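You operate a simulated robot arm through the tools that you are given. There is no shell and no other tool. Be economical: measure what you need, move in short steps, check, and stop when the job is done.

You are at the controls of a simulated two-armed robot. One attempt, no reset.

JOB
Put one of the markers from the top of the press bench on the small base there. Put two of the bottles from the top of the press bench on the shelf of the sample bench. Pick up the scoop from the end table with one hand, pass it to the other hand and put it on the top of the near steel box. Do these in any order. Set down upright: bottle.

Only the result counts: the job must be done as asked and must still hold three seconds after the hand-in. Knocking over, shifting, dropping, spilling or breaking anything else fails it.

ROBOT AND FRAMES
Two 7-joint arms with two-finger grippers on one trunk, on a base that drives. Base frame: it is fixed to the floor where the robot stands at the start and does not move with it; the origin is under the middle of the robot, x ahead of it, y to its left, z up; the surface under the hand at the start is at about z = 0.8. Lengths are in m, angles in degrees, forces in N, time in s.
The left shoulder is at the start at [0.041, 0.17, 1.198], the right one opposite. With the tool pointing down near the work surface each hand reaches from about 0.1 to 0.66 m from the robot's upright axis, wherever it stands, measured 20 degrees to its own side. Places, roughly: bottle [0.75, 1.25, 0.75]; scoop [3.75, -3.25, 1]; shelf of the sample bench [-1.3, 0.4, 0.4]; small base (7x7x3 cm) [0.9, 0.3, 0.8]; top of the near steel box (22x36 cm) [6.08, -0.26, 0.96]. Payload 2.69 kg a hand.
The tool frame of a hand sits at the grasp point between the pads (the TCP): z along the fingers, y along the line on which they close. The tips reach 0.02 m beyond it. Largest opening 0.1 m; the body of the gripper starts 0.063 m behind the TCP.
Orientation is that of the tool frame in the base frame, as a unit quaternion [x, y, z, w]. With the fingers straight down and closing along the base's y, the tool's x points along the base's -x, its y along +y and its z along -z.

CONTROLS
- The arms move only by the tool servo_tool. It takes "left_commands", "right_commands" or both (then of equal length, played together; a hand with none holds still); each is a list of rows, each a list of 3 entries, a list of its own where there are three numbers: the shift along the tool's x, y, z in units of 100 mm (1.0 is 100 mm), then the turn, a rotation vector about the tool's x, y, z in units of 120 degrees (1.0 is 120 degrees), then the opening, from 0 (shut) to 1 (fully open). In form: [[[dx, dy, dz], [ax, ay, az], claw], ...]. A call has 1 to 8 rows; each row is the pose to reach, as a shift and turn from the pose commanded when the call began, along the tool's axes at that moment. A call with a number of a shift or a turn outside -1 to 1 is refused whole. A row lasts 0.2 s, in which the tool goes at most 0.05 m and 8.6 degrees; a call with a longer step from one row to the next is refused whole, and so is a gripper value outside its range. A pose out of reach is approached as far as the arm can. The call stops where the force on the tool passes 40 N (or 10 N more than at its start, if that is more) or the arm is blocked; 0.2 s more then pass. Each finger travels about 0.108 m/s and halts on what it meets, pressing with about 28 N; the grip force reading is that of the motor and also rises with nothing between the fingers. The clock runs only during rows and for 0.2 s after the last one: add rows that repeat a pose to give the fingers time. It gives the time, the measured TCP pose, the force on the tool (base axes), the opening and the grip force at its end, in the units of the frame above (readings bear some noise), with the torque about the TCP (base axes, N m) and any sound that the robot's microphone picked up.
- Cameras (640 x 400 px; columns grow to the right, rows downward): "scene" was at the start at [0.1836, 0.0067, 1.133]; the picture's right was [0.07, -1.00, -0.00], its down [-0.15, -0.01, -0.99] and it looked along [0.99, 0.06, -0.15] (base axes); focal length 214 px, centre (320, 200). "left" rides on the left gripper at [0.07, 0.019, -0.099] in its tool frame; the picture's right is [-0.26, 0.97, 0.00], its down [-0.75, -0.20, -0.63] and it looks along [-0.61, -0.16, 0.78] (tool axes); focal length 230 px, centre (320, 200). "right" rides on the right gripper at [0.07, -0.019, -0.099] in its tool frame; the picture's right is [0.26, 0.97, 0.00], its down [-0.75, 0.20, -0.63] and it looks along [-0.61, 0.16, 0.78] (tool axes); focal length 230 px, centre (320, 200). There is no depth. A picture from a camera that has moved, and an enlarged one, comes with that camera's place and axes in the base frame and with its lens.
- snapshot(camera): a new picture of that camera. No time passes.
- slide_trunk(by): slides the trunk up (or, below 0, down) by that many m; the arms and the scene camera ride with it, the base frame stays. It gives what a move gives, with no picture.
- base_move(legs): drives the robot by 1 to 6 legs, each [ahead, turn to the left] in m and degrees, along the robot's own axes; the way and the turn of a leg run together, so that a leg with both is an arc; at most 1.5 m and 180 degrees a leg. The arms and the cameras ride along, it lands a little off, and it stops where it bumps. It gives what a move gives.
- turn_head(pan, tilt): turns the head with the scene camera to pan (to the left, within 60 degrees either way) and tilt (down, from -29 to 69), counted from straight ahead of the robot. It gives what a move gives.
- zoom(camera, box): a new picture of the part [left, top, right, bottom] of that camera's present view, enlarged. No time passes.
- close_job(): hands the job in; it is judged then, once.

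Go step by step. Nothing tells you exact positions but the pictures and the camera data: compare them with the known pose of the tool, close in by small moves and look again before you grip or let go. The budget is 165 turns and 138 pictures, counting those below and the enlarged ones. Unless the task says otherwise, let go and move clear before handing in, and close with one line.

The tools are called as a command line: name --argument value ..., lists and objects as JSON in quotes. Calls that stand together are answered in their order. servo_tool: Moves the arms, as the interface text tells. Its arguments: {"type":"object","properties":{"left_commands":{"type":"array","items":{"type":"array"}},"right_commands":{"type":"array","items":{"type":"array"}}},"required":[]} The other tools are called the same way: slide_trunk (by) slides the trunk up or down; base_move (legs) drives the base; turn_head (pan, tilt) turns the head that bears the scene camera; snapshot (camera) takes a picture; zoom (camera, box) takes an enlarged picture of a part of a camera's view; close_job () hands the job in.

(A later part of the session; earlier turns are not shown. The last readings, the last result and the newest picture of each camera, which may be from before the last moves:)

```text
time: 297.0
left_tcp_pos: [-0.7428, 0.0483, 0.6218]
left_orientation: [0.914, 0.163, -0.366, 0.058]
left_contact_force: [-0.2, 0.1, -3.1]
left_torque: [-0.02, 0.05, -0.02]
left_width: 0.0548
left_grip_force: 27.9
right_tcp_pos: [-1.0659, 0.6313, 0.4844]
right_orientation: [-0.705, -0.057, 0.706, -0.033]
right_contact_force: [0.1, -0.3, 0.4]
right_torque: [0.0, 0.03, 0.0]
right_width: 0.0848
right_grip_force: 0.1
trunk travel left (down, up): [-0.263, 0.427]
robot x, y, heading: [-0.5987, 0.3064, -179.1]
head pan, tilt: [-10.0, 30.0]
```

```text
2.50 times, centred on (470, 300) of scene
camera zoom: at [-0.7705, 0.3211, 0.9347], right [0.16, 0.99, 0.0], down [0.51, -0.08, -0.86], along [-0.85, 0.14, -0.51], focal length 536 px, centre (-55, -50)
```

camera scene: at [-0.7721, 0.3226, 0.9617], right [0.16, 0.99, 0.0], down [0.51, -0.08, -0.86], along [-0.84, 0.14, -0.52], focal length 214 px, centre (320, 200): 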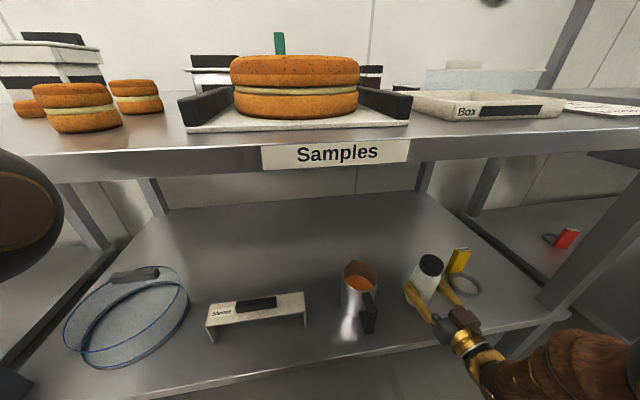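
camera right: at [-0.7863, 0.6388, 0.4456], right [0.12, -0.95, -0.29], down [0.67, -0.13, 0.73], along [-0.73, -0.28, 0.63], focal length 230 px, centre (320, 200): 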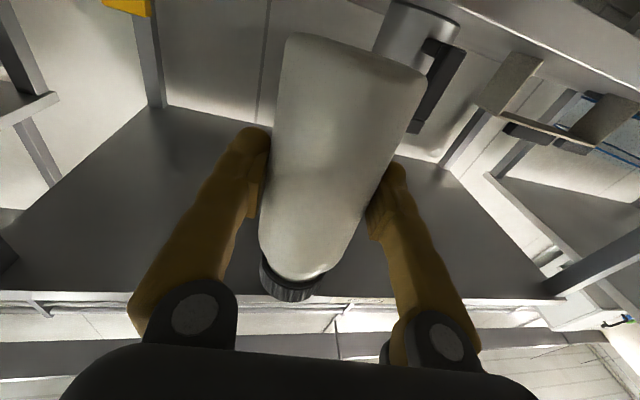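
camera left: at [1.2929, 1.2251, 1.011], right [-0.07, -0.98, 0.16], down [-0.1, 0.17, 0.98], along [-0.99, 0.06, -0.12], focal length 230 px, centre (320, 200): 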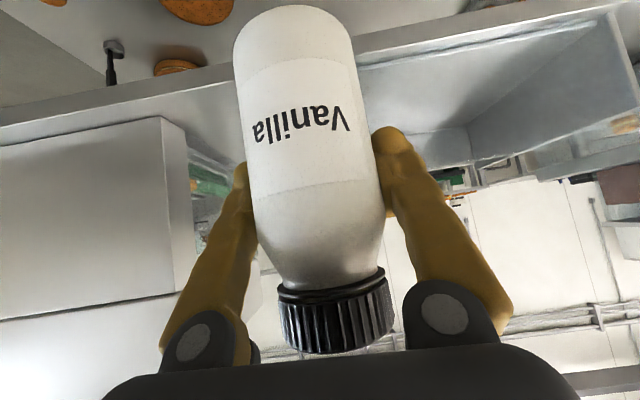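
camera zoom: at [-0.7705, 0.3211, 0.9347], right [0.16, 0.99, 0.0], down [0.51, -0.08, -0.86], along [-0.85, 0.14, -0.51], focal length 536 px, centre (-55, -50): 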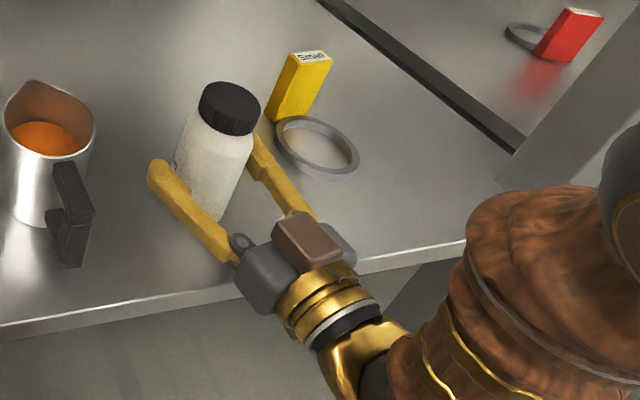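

B3 stands on the shelf. I withdraw the right hand straight back and advance the left hand with B2.

servo_tool --right_commands '[[[0, 0, -0.3], [0, 0, 0], 0.85], [[0, 0, -0.6], [0, 0, 0], 0.85], [[0, 0, -0.95], [0, 0, 0], 0.85]]'

servo_tool --right_commands '[[[0, 0, -0.3], [0, 0, 0], 0.85], [[0, 0, -0.6], [0, 0, 0], 0.85], [[0, 0, -0.95], [0, 0, 0], 0.85], [[0, 0, -0.95], [0, 0, 0], 0.85]]' --left_commands '[[[-0.18, -0.09, 0.17], [0, 0, 0], 0], [[-0.36, -0.18, 0.35], [0, 0, 0], 0], [[-0.55, -0.27, 0.52], [0, 0, 0], 0], [[-0.73, -0.36, 0.7], [0, 0, 0], 0]]'

servo_tool --left_commands '[[[-0.18, -0.09, 0.17], [0, 0, 0], 0], [[-0.36, -0.18, 0.35], [0, 0, 0], 0], [[-0.55, -0.27, 0.52], [0, 0, 0], 0], [[-0.73, -0.36, 0.7], [0, 0, 0], 0], [[-0.73, -0.36, 0.7], [0, 0, 0], 0]]'

snapshot --camera "scene"

```text
time: 297.8
left_tcp_pos: [-0.741, 0.0477, 0.6215]
left_orientation: [0.915, 0.164, -0.365, 0.058]
left_contact_force: [0.9, -0.4, -3.7]
left_torque: [-0.02, 0.05, -0.01]
left_width: 0.0551
left_grip_force: 27.5
right_tcp_pos: [-0.9705, 0.6467, 0.4839]
right_orientation: [0.706, 0.058, -0.705, 0.034]
right_contact_force: [-0.9, -0.4, 0.1]
right_torque: [0.03, -0.02, -0.02]
right_width: 0.085
right_grip_force: 0.0
trunk travel left (down, up): [-0.263, 0.427]
robot x, y, heading: [-0.5977, 0.3066, -179.3]
head pan, tilt: [-10.0, 30.0]
```

```text
time: 298.8
left_tcp_pos: [-0.8566, 0.0508, 0.635]
left_orientation: [0.906, 0.157, -0.389, 0.049]
left_contact_force: [-0.3, 0.1, -2.9]
left_torque: [-0.05, 0.03, 0.0]
left_width: 0.0554
left_grip_force: 27.6
right_tcp_pos: [-0.8768, 0.659, 0.4847]
right_orientation: [-0.705, -0.059, 0.706, -0.033]
right_contact_force: [-0.1, 0.1, 0.4]
right_torque: [0.01, -0.02, 0.0]
right_width: 0.0851
right_grip_force: 0.0
trunk travel left (down, up): [-0.263, 0.427]
robot x, y, heading: [-0.5968, 0.3081, -179.2]
head pan, tilt: [-10.0, 30.0]
```

```text
time: 300.0
left_tcp_pos: [-0.9643, 0.0538, 0.6401]
left_orientation: [0.906, 0.157, -0.39, 0.048]
left_contact_force: [0.0, 0.1, -1.9]
left_torque: [-0.01, 0.03, 0.01]
left_width: 0.0552
left_grip_force: 28.4
right_tcp_pos: [-0.8764, 0.6582, 0.4851]
right_orientation: [0.706, 0.058, -0.705, 0.035]
right_contact_force: [-0.6, -0.1, 0.2]
right_torque: [-0.03, 0.02, 0.04]
right_width: 0.0849
right_grip_force: 0.0
trunk travel left (down, up): [-0.263, 0.427]
robot x, y, heading: [-0.5971, 0.3071, -179.5]
head pan, tilt: [-10.0, 30.0]
```

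```text
29 pictures are left
camera scene: at [-0.7706, 0.3211, 0.9347], right [0.16, 0.99, 0.0], down [0.51, -0.08, -0.86], along [-0.85, 0.14, -0.51], focal length 214 px, centre (320, 200)
```

scene: 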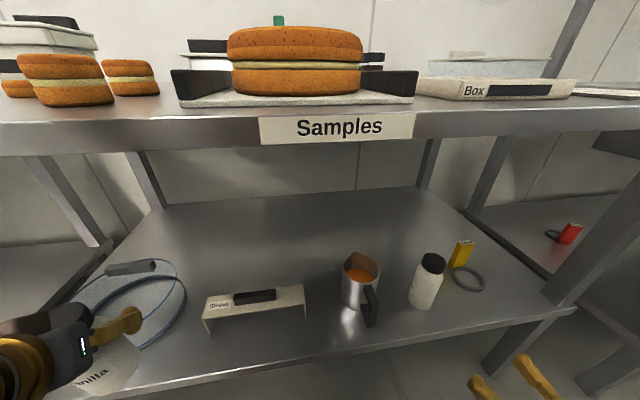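

B3 stands well. Target for B2: (-1.03,0.09) in front of the small box. I move there and lower.

servo_tool --left_commands '[[[-0.12, -0.19, 0.12], [0, 0.002, 0], 0], [[-0.24, -0.38, 0.24], [0, 0.005, 0], 0], [[-0.36, -0.56, 0.35], [0, 0.01, 0], 0], [[-0.36, -0.56, 0.35], [0, 0.01, 0], 0]]'

slide_trunk --by -0.1

snapshot --camera "scene"

```text
time: 301.0
left_tcp_pos: [-1.0301, 0.0913, 0.6413]
left_orientation: [0.91, 0.157, -0.38, 0.046]
left_contact_force: [0.2, 0.5, -2.2]
left_torque: [-0.01, 0.03, -0.02]
left_width: 0.055
left_grip_force: 27.9
right_tcp_pos: [-0.876, 0.6582, 0.4855]
right_orientation: [0.706, 0.059, -0.705, 0.034]
right_contact_force: [0.7, 0.3, -0.2]
right_torque: [0.06, -0.03, 0.01]
right_width: 0.0849
right_grip_force: 0.0
trunk travel left (down, up): [-0.263, 0.427]
robot x, y, heading: [-0.5965, 0.3097, -179.5]
head pan, tilt: [-10.0, 30.0]
```

```text
time: 302.3
left_tcp_pos: [-1.0301, 0.0891, 0.5419]
left_orientation: [0.91, 0.158, -0.38, 0.047]
left_contact_force: [0.5, 0.2, -3.2]
left_torque: [-0.03, 0.0, 0.03]
left_width: 0.0554
left_grip_force: 27.8
right_tcp_pos: [-0.8761, 0.6591, 0.3849]
right_orientation: [-0.705, -0.058, 0.706, -0.033]
right_contact_force: [-0.2, 0.2, -0.6]
right_torque: [-0.02, -0.01, 0.0]
right_width: 0.0847
right_grip_force: 0.0
trunk travel left (down, up): [-0.163, 0.527]
robot x, y, heading: [-0.5957, 0.3095, -179.4]
head pan, tilt: [-10.0, 30.0]
```

```text
28 pictures are left
camera scene: at [-0.7688, 0.3211, 0.8348], right [0.16, 0.99, 0.0], down [0.51, -0.08, -0.86], along [-0.85, 0.14, -0.51], focal length 214 px, centre (320, 200)
```

scene: 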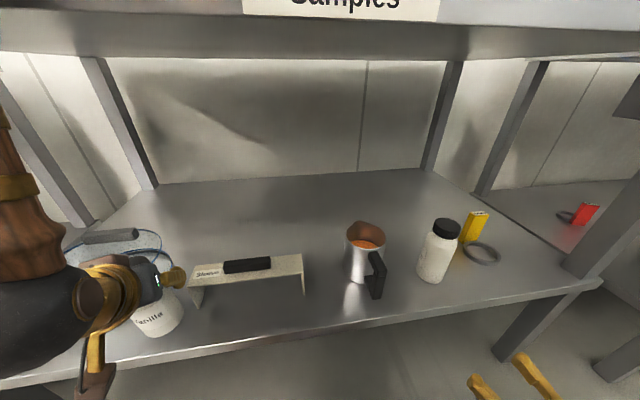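

slide_trunk --by -0.03

slide_trunk --by -0.008

```text
time: 303.1
left_tcp_pos: [-1.0298, 0.0894, 0.5116]
left_orientation: [0.91, 0.157, -0.381, 0.046]
left_contact_force: [0.1, 0.5, -3.0]
left_torque: [-0.01, 0.04, -0.02]
left_width: 0.0553
left_grip_force: 27.4
right_tcp_pos: [-0.8748, 0.6591, 0.3547]
right_orientation: [-0.706, -0.057, 0.706, -0.032]
right_contact_force: [-1.8, -0.3, -0.4]
right_torque: [0.0, -0.03, 0.0]
right_width: 0.085
right_grip_force: 0.1
trunk travel left (down, up): [-0.133, 0.557]
robot x, y, heading: [-0.5946, 0.3063, -179.1]
head pan, tilt: [-10.0, 30.0]
```

```text
time: 303.6
left_tcp_pos: [-1.03, 0.0886, 0.503]
left_orientation: [0.91, 0.158, -0.38, 0.047]
left_contact_force: [-0.6, 0.6, -2.7]
left_torque: [-0.01, 0.01, -0.01]
left_width: 0.055
left_grip_force: 27.9
right_tcp_pos: [-0.8765, 0.6589, 0.3475]
right_orientation: [0.706, 0.058, -0.706, 0.033]
right_contact_force: [-0.1, -1.0, -0.1]
right_torque: [0.01, 0.0, 0.0]
right_width: 0.0849
right_grip_force: 0.0
trunk travel left (down, up): [-0.125, 0.565]
robot x, y, heading: [-0.6007, 0.3099, -179.5]
head pan, tilt: [-10.0, 30.0]
```

slide_trunk --by -0.007

slide_trunk --by -0.006

```text
time: 304.2
left_tcp_pos: [-1.03, 0.0891, 0.4954]
left_orientation: [0.91, 0.156, -0.381, 0.045]
left_contact_force: [0.3, 0.7, -2.6]
left_torque: [-0.03, 0.04, 0.02]
left_width: 0.0555
left_grip_force: 28.3
right_tcp_pos: [-0.8762, 0.6575, 0.3396]
right_orientation: [0.706, 0.058, -0.705, 0.033]
right_contact_force: [-0.5, 0.1, -0.9]
right_torque: [0.05, 0.03, 0.0]
right_width: 0.0852
right_grip_force: 0.1
trunk travel left (down, up): [-0.118, 0.572]
robot x, y, heading: [-0.5991, 0.3042, -179.4]
head pan, tilt: [-10.0, 30.0]
```

```text
time: 304.7
left_tcp_pos: [-1.0311, 0.0896, 0.4939]
left_orientation: [0.909, 0.158, -0.382, 0.047]
left_contact_force: [0.3, 0.5, -3.1]
left_torque: [0.0, 0.09, 0.03]
left_width: 0.0552
left_grip_force: 28.0
right_tcp_pos: [-0.8763, 0.6591, 0.3348]
right_orientation: [-0.705, -0.058, 0.706, -0.033]
right_contact_force: [0.7, 0.2, -0.3]
right_torque: [0.02, 0.01, 0.03]
right_width: 0.0852
right_grip_force: 0.2
trunk travel left (down, up): [-0.112, 0.578]
robot x, y, heading: [-0.5981, 0.309, -179.5]
head pan, tilt: [-10.0, 30.0]
```

zoom --camera "scene" --box '[40, 220, 240, 400]'

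snapshot --camera "left"

```text
2.22 times, centred on (140, 310) of scene
camera zoom: at [-0.7662, 0.3215, 0.7843], right [0.16, 0.99, 0.0], down [0.51, -0.08, -0.86], along [-0.85, 0.14, -0.51], focal length 477 px, centre (720, -44)
```

zoom: 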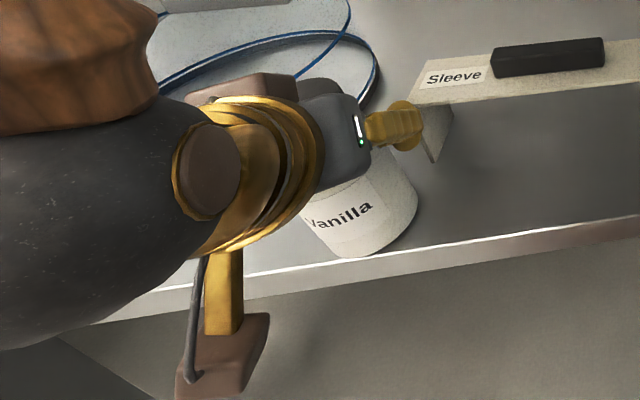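

```text
26 pictures are left
camera left: at [-0.9097, 0.1097, 0.5125], right [0.14, -0.98, 0.15], down [-0.13, 0.13, 0.98], along [-0.98, -0.16, -0.11], focal length 230 px, centre (320, 200)
```

left: 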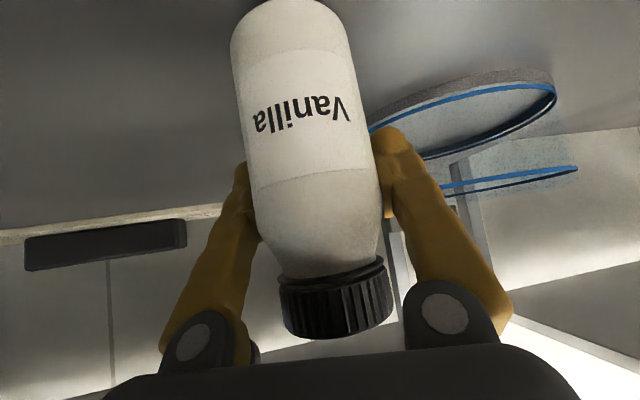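

slide_trunk --by -0.005

slide_trunk --by -0.005

```text
time: 305.3
left_tcp_pos: [-1.0312, 0.0911, 0.4901]
left_orientation: [0.908, 0.156, -0.386, 0.045]
left_contact_force: [-2.4, 8.8, 35.6]
left_torque: [-0.17, -0.48, 0.1]
left_width: 0.0557
left_grip_force: 28.0
right_tcp_pos: [-0.8755, 0.6592, 0.3308]
right_orientation: [-0.704, -0.058, 0.707, -0.034]
right_contact_force: [-0.1, 0.4, 0.1]
right_torque: [0.02, -0.02, -0.01]
right_width: 0.0851
right_grip_force: 0.1
trunk travel left (down, up): [-0.107, 0.583]
robot x, y, heading: [-0.597, 0.3071, -179.4]
head pan, tilt: [-10.0, 30.0]
```

```text
time: 305.8
left_tcp_pos: [-1.0299, 0.0903, 0.4845]
left_orientation: [0.909, 0.157, -0.384, 0.047]
left_contact_force: [-3.3, 7.0, 36.8]
left_torque: [-0.2, -0.53, 0.08]
left_width: 0.0556
left_grip_force: 27.9
right_tcp_pos: [-0.8752, 0.6592, 0.3243]
right_orientation: [-0.704, -0.057, 0.707, -0.035]
right_contact_force: [0.1, 0.8, -0.3]
right_torque: [0.02, 0.01, 0.0]
right_width: 0.0853
right_grip_force: 0.0
trunk travel left (down, up): [-0.102, 0.588]
robot x, y, heading: [-0.5962, 0.3043, -179.3]
head pan, tilt: [-10.0, 30.0]
```

Contact. I ease 4 mm up and open the left fingers slowly.

slide_trunk --by 0.004

servo_tool --left_commands '[[[0, 0, 0], [0, 0, 0], 0.4], [[0, 0, 0], [0, 0, 0], 0.55], [[0, 0, 0], [0, 0, 0], 0.7], [[0, 0, 0], [0, 0, 0], 0.85], [[0, 0, 0], [0, 0, 0], 0.9]]'

snapshot --camera "left"

```text
time: 306.4
left_tcp_pos: [-1.0258, 0.0886, 0.484]
left_orientation: [0.911, 0.158, -0.378, 0.049]
left_contact_force: [-0.6, -0.3, 1.3]
left_torque: [-0.19, 0.09, -0.01]
left_width: 0.0553
left_grip_force: 28.1
right_tcp_pos: [-0.8766, 0.6577, 0.3287]
right_orientation: [-0.704, -0.058, 0.707, -0.034]
right_contact_force: [0.0, 0.7, -0.3]
right_torque: [0.01, -0.01, -0.03]
right_width: 0.0847
right_grip_force: 0.1
trunk travel left (down, up): [-0.106, 0.584]
robot x, y, heading: [-0.5977, 0.307, -179.2]
head pan, tilt: [-10.0, 30.0]
```

```text
time: 307.6
left_tcp_pos: [-1.0278, 0.0896, 0.4855]
left_orientation: [0.909, 0.157, -0.383, 0.047]
left_contact_force: [0.2, -0.1, -0.7]
left_torque: [-0.02, 0.0, 0.0]
left_width: 0.0901
left_grip_force: 0.0
right_tcp_pos: [-0.8754, 0.6588, 0.3293]
right_orientation: [-0.704, -0.058, 0.707, -0.033]
right_contact_force: [0.0, 0.9, -0.1]
right_torque: [0.02, 0.0, -0.01]
right_width: 0.0849
right_grip_force: 0.0
trunk travel left (down, up): [-0.106, 0.584]
robot x, y, heading: [-0.5969, 0.3087, -179.3]
head pan, tilt: [-10.0, 30.0]
```

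```text
25 pictures are left
camera left: at [-0.9085, 0.1097, 0.5059], right [0.14, -0.98, 0.15], down [-0.13, 0.13, 0.98], along [-0.98, -0.16, -0.11], focal length 230 px, centre (320, 200)
```

left: 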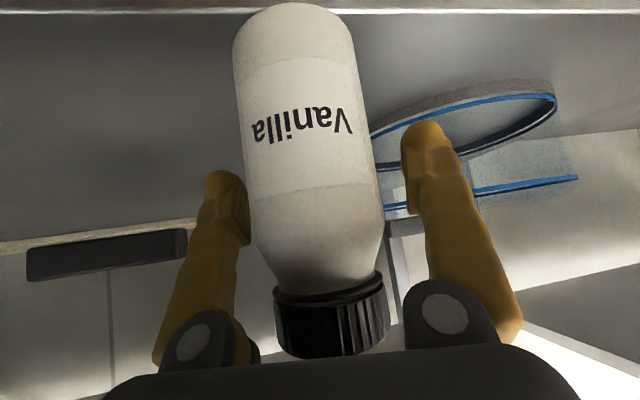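

B2 stands free. I open fully and withdraw along the tool axis.

servo_tool --left_commands '[[[0, 0.03, 0], [0, 0, 0], 1], [[0, 0.05, -0.2], [0, 0, 0], 1], [[0, 0.05, -0.5], [0, 0, 0], 1], [[0, 0.05, -0.9], [0, 0, 0], 1], [[0, 0.05, -0.9], [0, 0, 0], 1]]'

snapshot --camera "scene"

```text
time: 308.8
left_tcp_pos: [-0.9667, 0.1043, 0.5489]
left_orientation: [0.91, 0.158, -0.381, 0.047]
left_contact_force: [0.2, 0.0, -0.2]
left_torque: [0.0, -0.03, -0.01]
left_width: 0.1001
left_grip_force: 0.1
right_tcp_pos: [-0.8762, 0.6596, 0.3278]
right_orientation: [0.706, 0.057, -0.706, 0.034]
right_contact_force: [0.1, 0.1, -0.3]
right_torque: [-0.03, 0.01, -0.03]
right_width: 0.0848
right_grip_force: 0.1
trunk travel left (down, up): [-0.106, 0.584]
robot x, y, heading: [-0.5949, 0.3107, -179.1]
head pan, tilt: [-10.0, 30.0]
```

```text
24 pictures are left
camera scene: at [-0.7677, 0.3213, 0.7777], right [0.16, 0.99, 0.0], down [0.51, -0.08, -0.86], along [-0.85, 0.14, -0.51], focal length 214 px, centre (320, 200)
```

scene: 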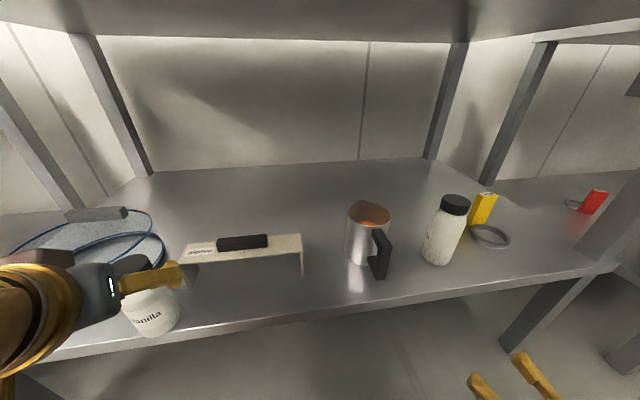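

servo_tool --left_commands '[[[0, 0, -0.3], [0, 0, 0], 1], [[0, 0, -0.6], [0, 0, 0], 1], [[0, 0, -0.95], [0, 0, 0], 1], [[0, 0, -0.95], [0, 0, 0], 1]]'

base_move --legs '[[-0.33, 0]]'

snapshot --camera "scene"

```text
time: 309.8
left_tcp_pos: [-0.9282, 0.1396, 0.5965]
left_orientation: [0.91, 0.157, -0.381, 0.047]
left_contact_force: [0.3, -0.5, 0.0]
left_torque: [0.03, -0.02, 0.03]
left_width: 0.0997
left_grip_force: 0.0
left hand out of reach, approached as far as the arm can: row 2, 3, 4
right_tcp_pos: [-0.877, 0.6589, 0.3291]
right_orientation: [-0.705, -0.058, 0.706, -0.034]
right_contact_force: [0.7, -0.1, -0.1]
right_torque: [-0.02, -0.04, 0.01]
right_width: 0.085
right_grip_force: 0.0
trunk travel left (down, up): [-0.106, 0.584]
robot x, y, heading: [-0.5962, 0.304, -179.1]
head pan, tilt: [-10.0, 30.0]
```

```text
time: 311.9
left_tcp_pos: [-0.5962, 0.1442, 0.5966]
left_orientation: [0.91, 0.155, -0.381, 0.046]
left_contact_force: [0.3, -0.8, 0.2]
left_torque: [-0.03, -0.01, 0.03]
left_width: 0.0999
left_grip_force: 0.1
right_tcp_pos: [-0.541, 0.663, 0.3283]
right_orientation: [0.706, 0.055, -0.706, 0.031]
right_contact_force: [-0.3, 0.8, -0.9]
right_torque: [0.03, 0.02, 0.02]
right_width: 0.0848
right_grip_force: 0.0
trunk travel left (down, up): [-0.106, 0.584]
robot x, y, heading: [-0.2655, 0.3102, -180.1]
head pan, tilt: [-10.0, 30.0]
```

```text
23 pictures are left
camera scene: at [-0.4346, 0.3251, 0.7777], right [0.17, 0.99, 0.0], down [0.51, -0.08, -0.86], along [-0.84, 0.15, -0.51], focal length 214 px, centre (320, 200)
```

scene: 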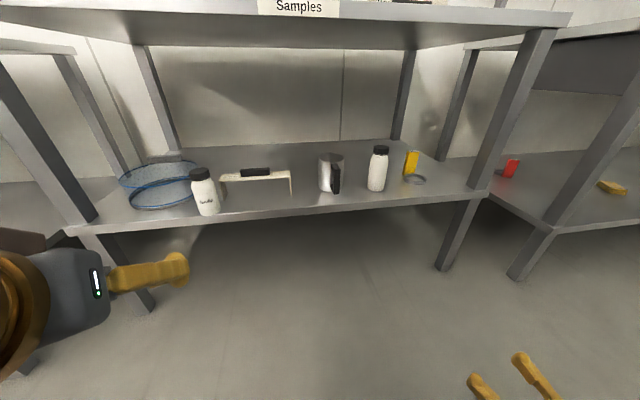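

Both bottles stand upright on the shelf. Next the scoop: I raise the trunk and drive out through the gap toward the end table.

slide_trunk --by 0.4

base_move --legs '[[0, 45], [0, 45]]'

```text
time: 315.8
left_tcp_pos: [-0.6002, 0.1492, 1.0022]
left_orientation: [0.902, 0.162, -0.4, 0.037]
left_contact_force: [-0.1, -0.1, -0.3]
left_torque: [0.01, 0.0, 0.02]
left_width: 0.1001
left_grip_force: 0.1
right_tcp_pos: [-0.536, 0.6636, 0.7283]
right_orientation: [0.706, 0.057, -0.705, 0.031]
right_contact_force: [0.3, -0.1, -0.7]
right_torque: [0.02, 0.02, 0.01]
right_width: 0.085
right_grip_force: 0.1
trunk travel left (down, up): [-0.506, 0.184]
robot x, y, heading: [-0.2622, 0.3096, -179.8]
head pan, tilt: [-10.0, 30.0]
```

```text
time: 320.8
left_tcp_pos: [-0.1168, -0.0213, 1.008]
left_orientation: [0.495, 0.753, -0.285, 0.328]
left_contact_force: [-0.5, -0.1, 0.6]
left_torque: [-0.03, -0.03, -0.01]
left_width: 0.1
left_grip_force: 0.0
right_tcp_pos: [-0.6157, 0.058, 0.7261]
right_orientation: [0.46, 0.549, -0.469, 0.517]
right_contact_force: [-0.2, 0.8, -0.4]
right_torque: [-0.02, -0.03, 0.05]
right_width: 0.0848
right_grip_force: 0.2
trunk travel left (down, up): [-0.506, 0.184]
robot x, y, heading: [-0.271, 0.3076, -89.2]
head pan, tilt: [-10.0, 30.0]
stopped in leg 2: the robot was blocked; the commanded pose is now the measured one
```

base_move --legs '[[1.26, 0]]'

base_move --legs '[[0, 45], [0, 44]]'

```text
time: 327.1
left_tcp_pos: [-0.1074, -1.2605, 1.0067]
left_orientation: [0.499, 0.751, -0.286, 0.325]
left_contact_force: [-0.2, 0.0, 0.2]
left_torque: [0.01, 0.01, 0.0]
left_width: 0.1
left_grip_force: 0.1
right_tcp_pos: [-0.6061, -1.1769, 0.7266]
right_orientation: [0.464, 0.545, -0.472, 0.515]
right_contact_force: [0.4, -0.1, 0.3]
right_torque: [-0.03, 0.01, -0.01]
right_width: 0.0849
right_grip_force: 0.0
trunk travel left (down, up): [-0.506, 0.184]
robot x, y, heading: [-0.2567, -0.9268, -89.6]
head pan, tilt: [-10.0, 30.0]
```

```text
time: 327.9
left_tcp_pos: [-0.1018, -1.2466, 1.022]
left_orientation: [0.421, 0.77, -0.32, 0.358]
left_contact_force: [-0.6, -0.7, 0.4]
left_torque: [0.01, 0.0, -0.05]
left_width: 0.1
left_grip_force: 0.1
right_tcp_pos: [-0.6015, -1.1494, 0.7262]
right_orientation: [0.453, 0.561, -0.463, 0.516]
right_contact_force: [1.0, -0.4, -0.1]
right_torque: [0.0, 0.02, 0.0]
right_width: 0.085
right_grip_force: 0.1
trunk travel left (down, up): [-0.506, 0.184]
robot x, y, heading: [-0.2564, -0.9322, -88.1]
head pan, tilt: [-10.0, 30.0]
stopped in leg 1: the robot was blocked; the commanded pose is now the measured one
```

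base_move --legs '[[0, 44], [0, 44]]'

slide_trunk --by 0.15

```text
time: 328.8
left_tcp_pos: [-0.0715, -1.2405, 1.0394]
left_orientation: [0.339, 0.779, -0.328, 0.412]
left_contact_force: [-0.1, 0.4, 0.4]
left_torque: [-0.01, -0.01, -0.04]
left_width: 0.0999
left_grip_force: 0.1
right_tcp_pos: [-0.595, -1.1394, 0.729]
right_orientation: [0.435, 0.571, -0.455, 0.527]
right_contact_force: [0.1, -0.6, 0.4]
right_torque: [0.0, -0.02, -0.03]
right_width: 0.0849
right_grip_force: 0.1
trunk travel left (down, up): [-0.506, 0.184]
robot x, y, heading: [-0.2598, -0.9256, -85.6]
head pan, tilt: [-10.0, 30.0]
stopped in leg 1: the robot was blocked; the commanded pose is now the measured one
```

```text
time: 330.6
left_tcp_pos: [-0.0707, -1.2435, 1.1894]
left_orientation: [0.336, 0.78, -0.329, 0.413]
left_contact_force: [-0.3, 0.4, -0.4]
left_torque: [-0.01, 0.02, -0.02]
left_width: 0.1003
left_grip_force: 0.1
right_tcp_pos: [-0.5953, -1.1398, 0.8781]
right_orientation: [0.436, 0.571, -0.454, 0.526]
right_contact_force: [0.1, -0.1, 0.0]
right_torque: [-0.03, 0.0, 0.04]
right_width: 0.0851
right_grip_force: 0.1
trunk travel left (down, up): [-0.656, 0.034]
robot x, y, heading: [-0.2601, -0.9271, -85.7]
head pan, tilt: [-10.0, 30.0]
```

base_move --legs '[[0, 30], [0, 30], [0, 26]]'

```text
time: 335.3
left_tcp_pos: [0.0715, -0.7754, 1.1835]
left_orientation: [-0.277, 0.805, 0.042, 0.523]
left_contact_force: [0.2, -0.1, 0.2]
left_torque: [0.02, 0.05, 0.01]
left_width: 0.1
left_grip_force: 0.0
right_tcp_pos: [-0.0767, -1.2819, 0.8855]
right_orientation: [-0.06, 0.704, 0.018, 0.707]
right_contact_force: [-1.2, -0.4, -1.0]
right_torque: [0.0, 0.01, -0.03]
right_width: 0.0849
right_grip_force: 0.0
trunk travel left (down, up): [-0.656, 0.034]
robot x, y, heading: [-0.259, -0.9372, -1.0]
head pan, tilt: [-10.0, 30.0]
```

base_move --legs '[[1.45, 0], [0.45, -10]]'

turn_head --pan -30 --tilt 12

snapshot --camera "scene"

```text
time: 344.6
left_tcp_pos: [1.9479, -0.8901, 1.1952]
left_orientation: [-0.231, 0.802, 0.001, 0.551]
left_contact_force: [-0.3, -0.2, 1.3]
left_torque: [0.02, -0.03, 0.01]
left_width: 0.1
left_grip_force: 0.0
right_tcp_pos: [1.6969, -1.3685, 0.8886]
right_orientation: [0.001, 0.701, -0.046, 0.712]
right_contact_force: [1.2, -0.2, -1.2]
right_torque: [0.02, -0.02, 0.04]
right_width: 0.0849
right_grip_force: 0.0
trunk travel left (down, up): [-0.656, 0.034]
robot x, y, heading: [1.5923, -0.9921, -11.1]
head pan, tilt: [-10.0, 30.0]
```

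```text
time: 345.4
left_tcp_pos: [1.9503, -0.8807, 1.2089]
left_orientation: [-0.256, 0.773, -0.002, 0.58]
left_contact_force: [-1.0, 1.1, -0.4]
left_torque: [0.05, 0.02, -0.01]
left_width: 0.1002
left_grip_force: 0.1
right_tcp_pos: [1.6816, -1.3646, 0.8874]
right_orientation: [-0.002, 0.703, -0.043, 0.709]
right_contact_force: [0.6, -0.1, 0.3]
right_torque: [-0.02, -0.04, 0.0]
right_width: 0.0849
right_grip_force: 0.0
trunk travel left (down, up): [-0.656, 0.034]
robot x, y, heading: [1.5925, -0.9953, -10.7]
head pan, tilt: [-30.0, 12.0]
```

```text
22 pictures are left
camera scene: at [1.7549, -1.0723, 1.3568], right [-0.65, -0.76, 0.01], down [-0.17, 0.14, -0.97], along [0.74, -0.64, -0.22], focal length 214 px, centre (320, 200)
```

scene: 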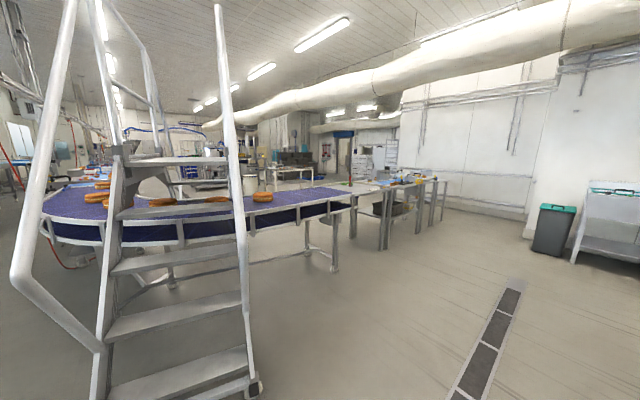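

zoom --camera "scene" --box '[300, 150, 460, 270]'

```text
3.33 times, centred on (380, 210) of scene
camera zoom: at [1.7549, -1.0723, 1.3568], right [-0.65, -0.76, 0.01], down [-0.17, 0.14, -0.97], along [0.74, -0.64, -0.22], focal length 715 px, centre (120, 167)
```

zoom: 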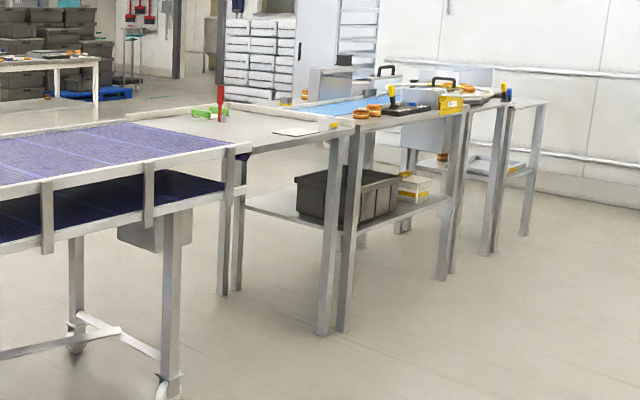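

The scoop seems to be the red-handled thing on the end table at about (3.7,-3.3); the table front is x≈3.3. I drive to (2.75,-3.2).

base_move --legs '[[0, -26], [0, -26]]'

```text
time: 348.5
left_tcp_pos: [1.9049, -1.2041, 1.2063]
left_orientation: [0.104, 0.809, -0.248, 0.523]
left_contact_force: [-0.1, -0.6, -0.5]
left_torque: [0.01, -0.02, -0.01]
left_width: 0.1002
left_grip_force: 0.1
right_tcp_pos: [1.3584, -1.2981, 0.8927]
right_orientation: [0.3, 0.626, -0.352, 0.627]
right_contact_force: [-0.3, -0.8, -1.1]
right_torque: [0.04, 0.0, -0.02]
right_width: 0.0849
right_grip_force: 0.0
trunk travel left (down, up): [-0.656, 0.034]
robot x, y, heading: [1.5931, -0.9945, -62.3]
head pan, tilt: [-30.0, 12.0]
```

base_move --legs '[[1.25, 0], [1.15, 0]]'

base_move --legs '[[0, 30], [0, 30]]'

turn_head --pan 0 --tilt 25

snapshot --camera "scene"

```text
time: 360.4
left_tcp_pos: [3.0486, -3.3426, 1.2137]
left_orientation: [0.066, 0.797, -0.267, 0.538]
left_contact_force: [-0.1, 0.5, -1.3]
left_torque: [-0.02, -0.03, 0.01]
left_width: 0.1001
left_grip_force: 0.1
right_tcp_pos: [2.4949, -3.4228, 0.89]
right_orientation: [0.301, 0.629, -0.351, 0.625]
right_contact_force: [-0.1, -0.9, 0.5]
right_torque: [-0.03, 0.0, -0.03]
right_width: 0.085
right_grip_force: 0.1
trunk travel left (down, up): [-0.656, 0.034]
robot x, y, heading: [2.7366, -3.1336, -62.1]
head pan, tilt: [-30.0, 12.0]
```

```text
time: 363.8
left_tcp_pos: [3.0752, -2.9648, 1.2238]
left_orientation: [-0.365, 0.691, 0.032, 0.622]
left_contact_force: [-0.3, 0.0, -0.2]
left_torque: [-0.01, 0.02, -0.01]
left_width: 0.1001
left_grip_force: 0.1
right_tcp_pos: [2.8533, -3.4878, 0.893]
right_orientation: [-0.053, 0.689, 0.005, 0.723]
right_contact_force: [-0.2, 0.7, 0.7]
right_torque: [-0.02, 0.02, 0.06]
right_width: 0.085
right_grip_force: 0.0
trunk travel left (down, up): [-0.656, 0.034]
robot x, y, heading: [2.7374, -3.1322, -2.9]
head pan, tilt: [-30.0, 12.0]
```

```text
time: 364.8
left_tcp_pos: [3.0732, -2.9575, 1.2365]
left_orientation: [-0.384, 0.658, 0.033, 0.647]
left_contact_force: [-1.0, 0.3, 0.6]
left_torque: [0.02, 0.04, -0.01]
left_width: 0.0999
left_grip_force: 0.1
right_tcp_pos: [2.8387, -3.4851, 0.8917]
right_orientation: [-0.056, 0.691, 0.007, 0.72]
right_contact_force: [-0.8, -0.3, -0.7]
right_torque: [0.01, -0.01, 0.01]
right_width: 0.0849
right_grip_force: 0.0
trunk travel left (down, up): [-0.656, 0.034]
robot x, y, heading: [2.7392, -3.1356, -2.7]
head pan, tilt: [0.0, 25.0]
```

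```text
20 pictures are left
camera scene: at [2.9205, -3.173, 1.3453], right [-0.36, -0.93, 0.01], down [-0.32, 0.12, -0.94], along [0.88, -0.34, -0.34], focal length 214 px, centre (320, 200)
```

scene: 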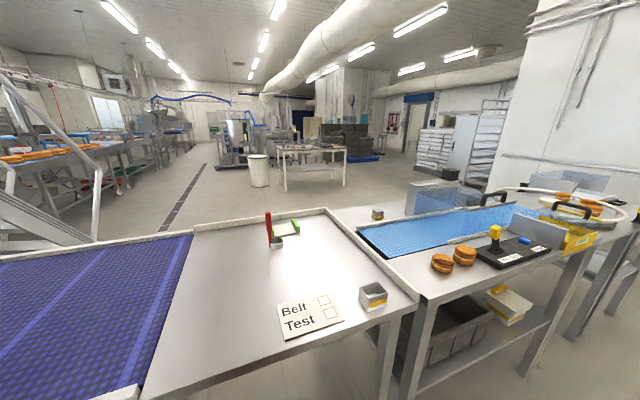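

zoom --camera "scene" --box '[230, 195, 330, 260]'

```text
6.15 times, centred on (280, 228) of scene
camera zoom: at [2.9205, -3.173, 1.3453], right [-0.36, -0.93, 0.01], down [-0.32, 0.12, -0.94], along [0.88, -0.34, -0.34], focal length 1320 px, centre (566, 31)
```

zoom: 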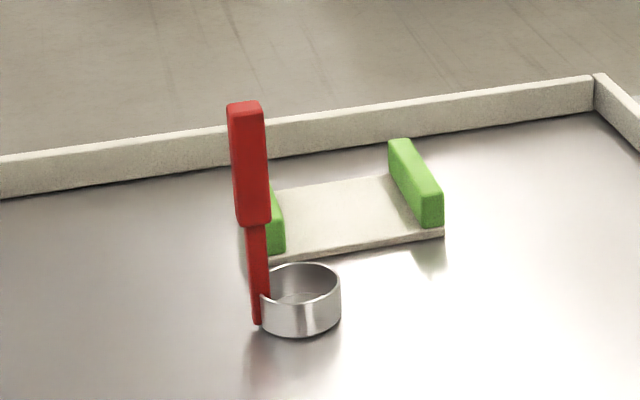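

The scoop stands with a vertical red handle at about (3.68,-3.257), handle top z≈1.03. I raise the right hand relative to the trunk, lower the trunk, then drive up to the table.

servo_tool --right_commands '[[[-0.3, 0.1, 0.2], [0, 0, 0], 1], [[-0.6, 0.2, 0.4], [0, 0, 0], 1], [[-0.9, 0.3, 0.6], [0, 0, 0], 1]]'

servo_tool --right_commands '[[[-0.3, 0.15, 0.2], [0, 0, 0], 1], [[-0.6, 0.3, 0.4], [0, 0, 0], 1], [[-0.9, 0.45, 0.6], [0, 0, 0], 1]]'

servo_tool --right_commands '[[[-0.3, 0.15, 0.2], [0, 0, 0], 1], [[-0.6, 0.3, 0.4], [0, 0, 0], 1], [[-0.8, 0.45, 0.6], [0, 0, 0], 1], [[-0.8, 0.45, 0.6], [0, 0, 0], 1]]'

slide_trunk --by -0.18

```text
time: 365.6
left_tcp_pos: [3.0723, -2.958, 1.236]
left_orientation: [-0.383, 0.658, 0.032, 0.647]
left_contact_force: [-0.1, 1.0, -0.6]
left_torque: [0.01, -0.02, 0.0]
left_width: 0.0999
left_grip_force: 0.0
right_tcp_pos: [2.8904, -3.4451, 0.9883]
right_orientation: [-0.053, 0.684, 0.005, 0.727]
right_contact_force: [-0.5, -0.7, 0.2]
right_torque: [0.02, 0.03, 0.0]
right_width: 0.0999
right_grip_force: 0.1
trunk travel left (down, up): [-0.656, 0.034]
robot x, y, heading: [2.7359, -3.1383, -2.9]
head pan, tilt: [0.0, 25.0]
```

```text
time: 366.4
left_tcp_pos: [3.0735, -2.9565, 1.2358]
left_orientation: [-0.383, 0.658, 0.033, 0.647]
left_contact_force: [0.3, -0.4, -0.8]
left_torque: [0.0, -0.01, 0.03]
left_width: 0.0999
left_grip_force: 0.0
right_tcp_pos: [2.9436, -3.3872, 1.0782]
right_orientation: [-0.054, 0.684, 0.006, 0.727]
right_contact_force: [-1.2, -0.4, -0.8]
right_torque: [0.02, 0.0, -0.02]
right_width: 0.1002
right_grip_force: 0.1
trunk travel left (down, up): [-0.656, 0.034]
robot x, y, heading: [2.7379, -3.1373, -2.7]
head pan, tilt: [0.0, 25.0]
```

```text
time: 367.4
left_tcp_pos: [3.0713, -2.9576, 1.2359]
left_orientation: [-0.383, 0.657, 0.034, 0.648]
left_contact_force: [-0.9, -0.6, -1.1]
left_torque: [0.0, 0.02, -0.01]
left_width: 0.1
left_grip_force: 0.1
right_tcp_pos: [2.9907, -3.3331, 1.1573]
right_orientation: [-0.053, 0.684, 0.006, 0.727]
right_contact_force: [0.8, -0.4, -0.2]
right_torque: [0.0, -0.02, 0.01]
right_width: 0.1001
right_grip_force: 0.0
trunk travel left (down, up): [-0.656, 0.034]
robot x, y, heading: [2.7407, -3.129, -2.8]
head pan, tilt: [0.0, 25.0]
```

```text
time: 369.4
left_tcp_pos: [3.0701, -2.9568, 1.0555]
left_orientation: [-0.381, 0.661, 0.035, 0.645]
left_contact_force: [0.5, 0.2, 0.6]
left_torque: [-0.03, -0.02, -0.03]
left_width: 0.1
left_grip_force: 0.0
right_tcp_pos: [2.99, -3.3323, 0.9773]
right_orientation: [-0.052, 0.684, 0.005, 0.728]
right_contact_force: [1.0, 0.0, -0.3]
right_torque: [0.02, 0.01, 0.01]
right_width: 0.1001
right_grip_force: 0.0
trunk travel left (down, up): [-0.476, 0.214]
robot x, y, heading: [2.7392, -3.1387, -2.8]
head pan, tilt: [0.0, 25.0]
```

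base_move --legs '[[0.2, 0]]'

snapshot --camera "right"

```text
time: 370.9
left_tcp_pos: [3.2711, -2.9687, 1.0554]
left_orientation: [-0.379, 0.663, 0.033, 0.645]
left_contact_force: [1.2, 0.3, -0.4]
left_torque: [-0.01, 0.0, 0.02]
left_width: 0.1
left_grip_force: 0.0
right_tcp_pos: [3.1878, -3.3455, 0.9764]
right_orientation: [-0.051, 0.685, 0.005, 0.727]
right_contact_force: [1.0, 0.4, -0.5]
right_torque: [0.01, -0.03, 0.02]
right_width: 0.0999
right_grip_force: 0.0
trunk travel left (down, up): [-0.476, 0.214]
robot x, y, heading: [2.9353, -3.1413, -3.0]
head pan, tilt: [0.0, 25.0]
```

```text
18 pictures are left
camera right: at [3.0957, -3.3754, 0.902], right [-0.05, 0.94, -0.32], down [-0.69, 0.2, 0.7], along [0.72, 0.26, 0.64], focal length 230 px, centre (320, 200)
```

right: 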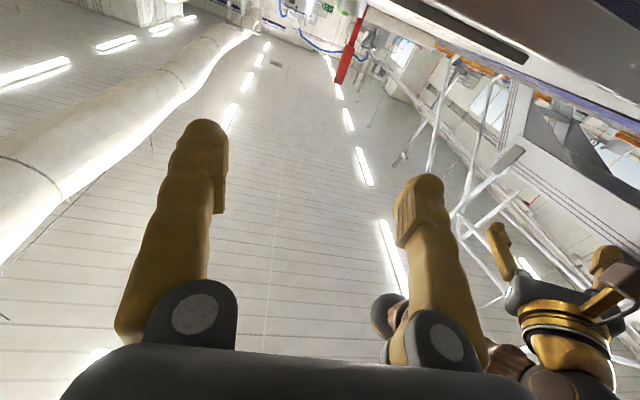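

I tilt the right tool 45° down (keeps its camera clear of the table) and move above the table in line with the handle.

servo_tool --right_commands '[[[-0.15, 0.12, 0.1], [0, 0.062, 0], 1], [[-0.3, 0.24, 0.2], [0, 0.125, 0], 1], [[-0.45, 0.36, 0.35], [0, 0.187, 0], 1], [[-0.6, 0.48, 0.5], [0, 0.25, 0], 1], [[-0.75, 0.6, 0.7], [0, 0.312, 0], 1], [[-0.85, 0.73, 0.9], [0, 0.37, 0], 1], [[-0.85, 0.73, 0.9], [0, 0.37, 0], 1]]'

snapshot --camera "right"

```text
time: 371.7
left_tcp_pos: [3.2615, -2.951, 1.0781]
left_orientation: [-0.408, 0.599, 0.035, 0.688]
left_contact_force: [-0.3, 0.8, -0.3]
left_torque: [-0.01, 0.0, 0.01]
left_width: 0.1
left_grip_force: 0.1
right_tcp_pos: [3.1483, -3.3236, 0.9283]
right_orientation: [-0.132, 0.83, -0.049, 0.539]
right_contact_force: [-0.4, 0.0, 1.1]
right_torque: [0.02, 0.01, -0.02]
right_width: 0.1002
right_grip_force: 0.0
right hand out of reach, approached as far as the arm can: row 2, 3
trunk travel left (down, up): [-0.476, 0.214]
robot x, y, heading: [2.9365, -3.1485, -3.1]
head pan, tilt: [0.0, 25.0]
stopped in row 3 (right hand): the arm was blocked; the commanded pose is now the measured one
```

```text
17 pictures are left
camera right: at [3.0344, -3.3667, 0.9119], right [-0.26, 0.86, -0.44], down [-0.32, 0.36, 0.88], along [0.91, 0.37, 0.18], focal length 230 px, centre (320, 200)
```

right: 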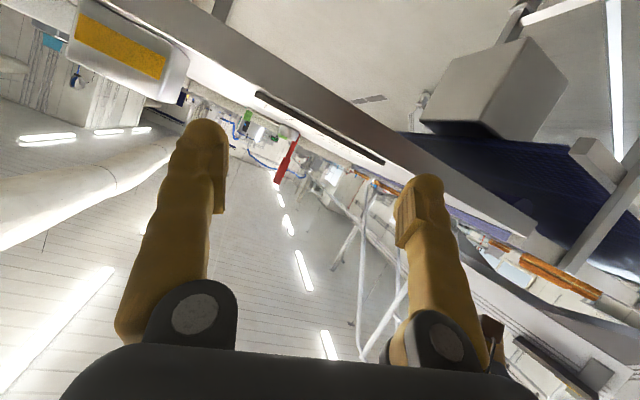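

The hand needs to extend before tilting. I raise it, remove the roll, and move forward above the table.

servo_tool --right_commands '[[[-0.33, -0.03, 0.07], [0, 0, 0.04], 1], [[-0.66, -0.06, 0.15], [0, 0, 0.08], 1], [[-0.98, -0.09, 0.22], [0, 0, 0.119], 1], [[-0.98, -0.09, 0.22], [0, 0, 0.119], 1]]'

```text
time: 372.4
left_tcp_pos: [3.2543, -2.9399, 1.087]
left_orientation: [-0.427, 0.567, 0.042, 0.703]
left_contact_force: [0.5, 0.5, 0.5]
left_torque: [0.06, 0.02, -0.02]
left_width: 0.0999
left_grip_force: 0.1
right_tcp_pos: [3.1427, -3.3227, 0.9016]
right_orientation: [-0.125, 0.859, -0.04, 0.495]
right_contact_force: [-0.6, -0.6, 0.4]
right_torque: [-0.02, -0.04, -0.01]
right_width: 0.0997
right_grip_force: 0.0
right hand out of reach, approached as far as the arm can: row 1, 2, 3
trunk travel left (down, up): [-0.476, 0.214]
robot x, y, heading: [2.9313, -3.1471, -3.4]
head pan, tilt: [0.0, 25.0]
stopped in row 3 (right hand): the arm was blocked; the commanded pose is now the measured one
```

slide_trunk --by 0.16

servo_tool --right_commands '[[[-0.18, 0, 0.29], [0, 0, 0], 1], [[-0.36, 0, 0.58], [0, 0, 0], 1], [[-0.53, 0.02, 0.87], [0, 0, 0], 1]]'

servo_tool --right_commands '[[[-0.18, 0, 0.29], [0, 0, 0.036], 1], [[-0.36, 0, 0.58], [0, 0, 0.072], 1], [[-0.53, 0.02, 0.87], [0, 0, 0.108], 1], [[-0.53, 0.02, 0.87], [0, 0, 0.108], 1]]'

```text
time: 374.2
left_tcp_pos: [3.2585, -2.94, 1.2462]
left_orientation: [-0.428, 0.566, 0.041, 0.704]
left_contact_force: [0.4, 0.1, -0.1]
left_torque: [-0.01, -0.01, 0.0]
left_width: 0.0999
left_grip_force: 0.0
right_tcp_pos: [3.1462, -3.324, 1.0618]
right_orientation: [-0.125, 0.859, -0.041, 0.495]
right_contact_force: [0.4, -0.3, 1.3]
right_torque: [0.01, 0.01, -0.04]
right_width: 0.0999
right_grip_force: 0.0
trunk travel left (down, up): [-0.636, 0.054]
robot x, y, heading: [2.9353, -3.1481, -3.0]
head pan, tilt: [0.0, 25.0]
```

```text
time: 375.2
left_tcp_pos: [3.2481, -2.9278, 1.2565]
left_orientation: [-0.451, 0.527, 0.049, 0.719]
left_contact_force: [0.5, -0.1, 0.4]
left_torque: [-0.01, -0.01, -0.02]
left_width: 0.1003
left_grip_force: 0.0
right_tcp_pos: [3.2036, -3.3271, 1.0458]
right_orientation: [-0.155, 0.866, -0.068, 0.471]
right_contact_force: [-0.4, -0.3, 0.6]
right_torque: [0.01, -0.02, 0.04]
right_width: 0.0996
right_grip_force: 0.0
trunk travel left (down, up): [-0.636, 0.054]
robot x, y, heading: [2.9393, -3.1459, -3.2]
head pan, tilt: [0.0, 25.0]
stopped in row 3 (right hand): the arm was blocked; the commanded pose is now the measured one
```

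```text
time: 376.2
left_tcp_pos: [3.2494, -2.9291, 1.2542]
left_orientation: [-0.449, 0.53, 0.047, 0.718]
left_contact_force: [-1.2, -0.2, 0.2]
left_torque: [0.01, 0.0, 0.0]
left_width: 0.0999
left_grip_force: 0.2
right_tcp_pos: [3.3041, -3.302, 1.0407]
right_orientation: [-0.056, 0.877, -0.011, 0.477]
right_contact_force: [-0.2, -0.2, 0.1]
right_torque: [0.0, 0.0, 0.0]
right_width: 0.0999
right_grip_force: 0.0
trunk travel left (down, up): [-0.636, 0.054]
robot x, y, heading: [2.9402, -3.1481, -2.9]
head pan, tilt: [0.0, 25.0]
```

servo_tool --right_commands '[[[-0.12, 0.02, 0.2], [0, 0, 0.01], 1], [[-0.24, 0.04, 0.4], [0, 0, 0.02], 1], [[-0.36, 0.06, 0.6], [0, 0, 0.03], 1], [[-0.48, 0.07, 0.8], [0, 0, 0.04], 1]]'

servo_tool --right_commands '[[[-0.12, 0.02, 0.2], [0, 0, 0], 1], [[-0.24, 0.04, 0.4], [0, 0, 0], 1], [[-0.36, 0.06, 0.6], [0, 0, 0], 1], [[-0.48, 0.07, 0.8], [0, 0, 0], 1], [[-0.48, 0.07, 0.8], [0, 0, 0], 1]]'

snapshot --camera "right"

```text
time: 377.2
left_tcp_pos: [3.2499, -2.9279, 1.255]
left_orientation: [-0.448, 0.529, 0.047, 0.719]
left_contact_force: [-0.5, -0.5, 0.1]
left_torque: [0.0, -0.01, 0.03]
left_width: 0.1001
left_grip_force: 0.1
right_tcp_pos: [3.3992, -3.2885, 1.0371]
right_orientation: [-0.019, 0.879, 0.008, 0.476]
right_contact_force: [-0.2, 0.5, 0.4]
right_torque: [-0.02, 0.02, -0.02]
right_width: 0.1
right_grip_force: 0.0
trunk travel left (down, up): [-0.636, 0.054]
robot x, y, heading: [2.9336, -3.1482, -3.2]
head pan, tilt: [0.0, 25.0]
```

```text
time: 378.4
left_tcp_pos: [3.2495, -2.9276, 1.255]
left_orientation: [-0.448, 0.529, 0.048, 0.719]
left_contact_force: [-1.3, 0.2, 0.0]
left_torque: [-0.02, 0.01, 0.01]
left_width: 0.0999
left_grip_force: 0.0
right_tcp_pos: [3.4918, -3.2766, 1.035]
right_orientation: [-0.021, 0.878, 0.009, 0.477]
right_contact_force: [0.4, -0.4, 0.1]
right_torque: [0.0, -0.05, -0.01]
right_width: 0.0999
right_grip_force: 0.0
trunk travel left (down, up): [-0.636, 0.054]
robot x, y, heading: [2.9375, -3.1414, -3.1]
head pan, tilt: [0.0, 25.0]
```

```text
16 pictures are left
camera right: at [3.3711, -3.3007, 1.0312], right [-0.18, 0.96, -0.22], down [-0.13, 0.2, 0.97], along [0.97, 0.21, 0.09], focal length 230 px, centre (320, 200)
```

right: 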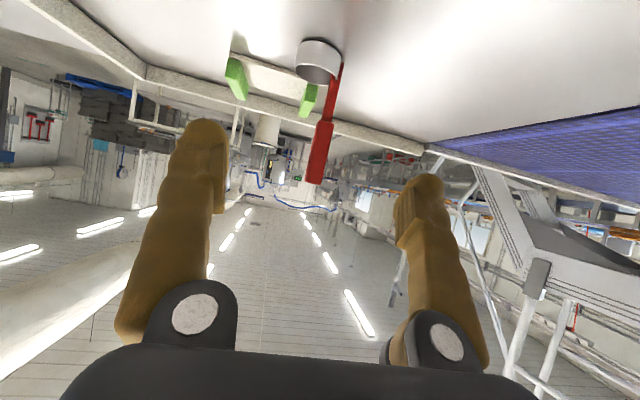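

Handle axis at about (3.68,-3.248), slab z 0.956–1.039. I advance to grip its lower half.

servo_tool --right_commands '[[[-0.07, 0.04, 0.24], [0, 0, 0], 1], [[-0.14, 0.08, 0.48], [0, 0, 0], 1], [[-0.2, 0.12, 0.72], [0, 0, 0], 1], [[-0.27, 0.14, 0.95], [0, 0, 0], 1], [[-0.27, 0.14, 0.95], [0, 0, 0], 1]]'

snapshot --camera "right"

```text
time: 379.6
left_tcp_pos: [3.2493, -2.9285, 1.254]
left_orientation: [-0.448, 0.53, 0.048, 0.719]
left_contact_force: [0.5, -0.6, -0.4]
left_torque: [-0.02, 0.0, -0.02]
left_width: 0.1
left_grip_force: 0.0
right_tcp_pos: [3.5832, -3.2597, 1.0042]
right_orientation: [-0.021, 0.878, 0.01, 0.477]
right_contact_force: [0.7, 0.1, -0.9]
right_torque: [0.02, 0.0, -0.01]
right_width: 0.1
right_grip_force: 0.0
trunk travel left (down, up): [-0.636, 0.054]
robot x, y, heading: [2.9391, -3.1432, -3.1]
head pan, tilt: [0.0, 25.0]
```

```text
15 pictures are left
camera right: at [3.4627, -3.283, 0.9992], right [-0.18, 0.96, -0.22], down [-0.13, 0.2, 0.97], along [0.97, 0.21, 0.09], focal length 230 px, centre (320, 200)
```

right: 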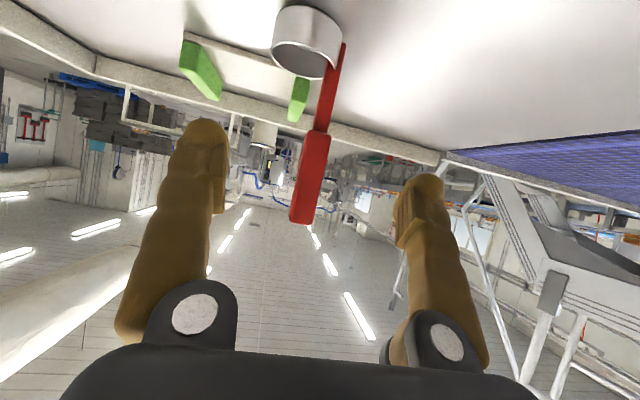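

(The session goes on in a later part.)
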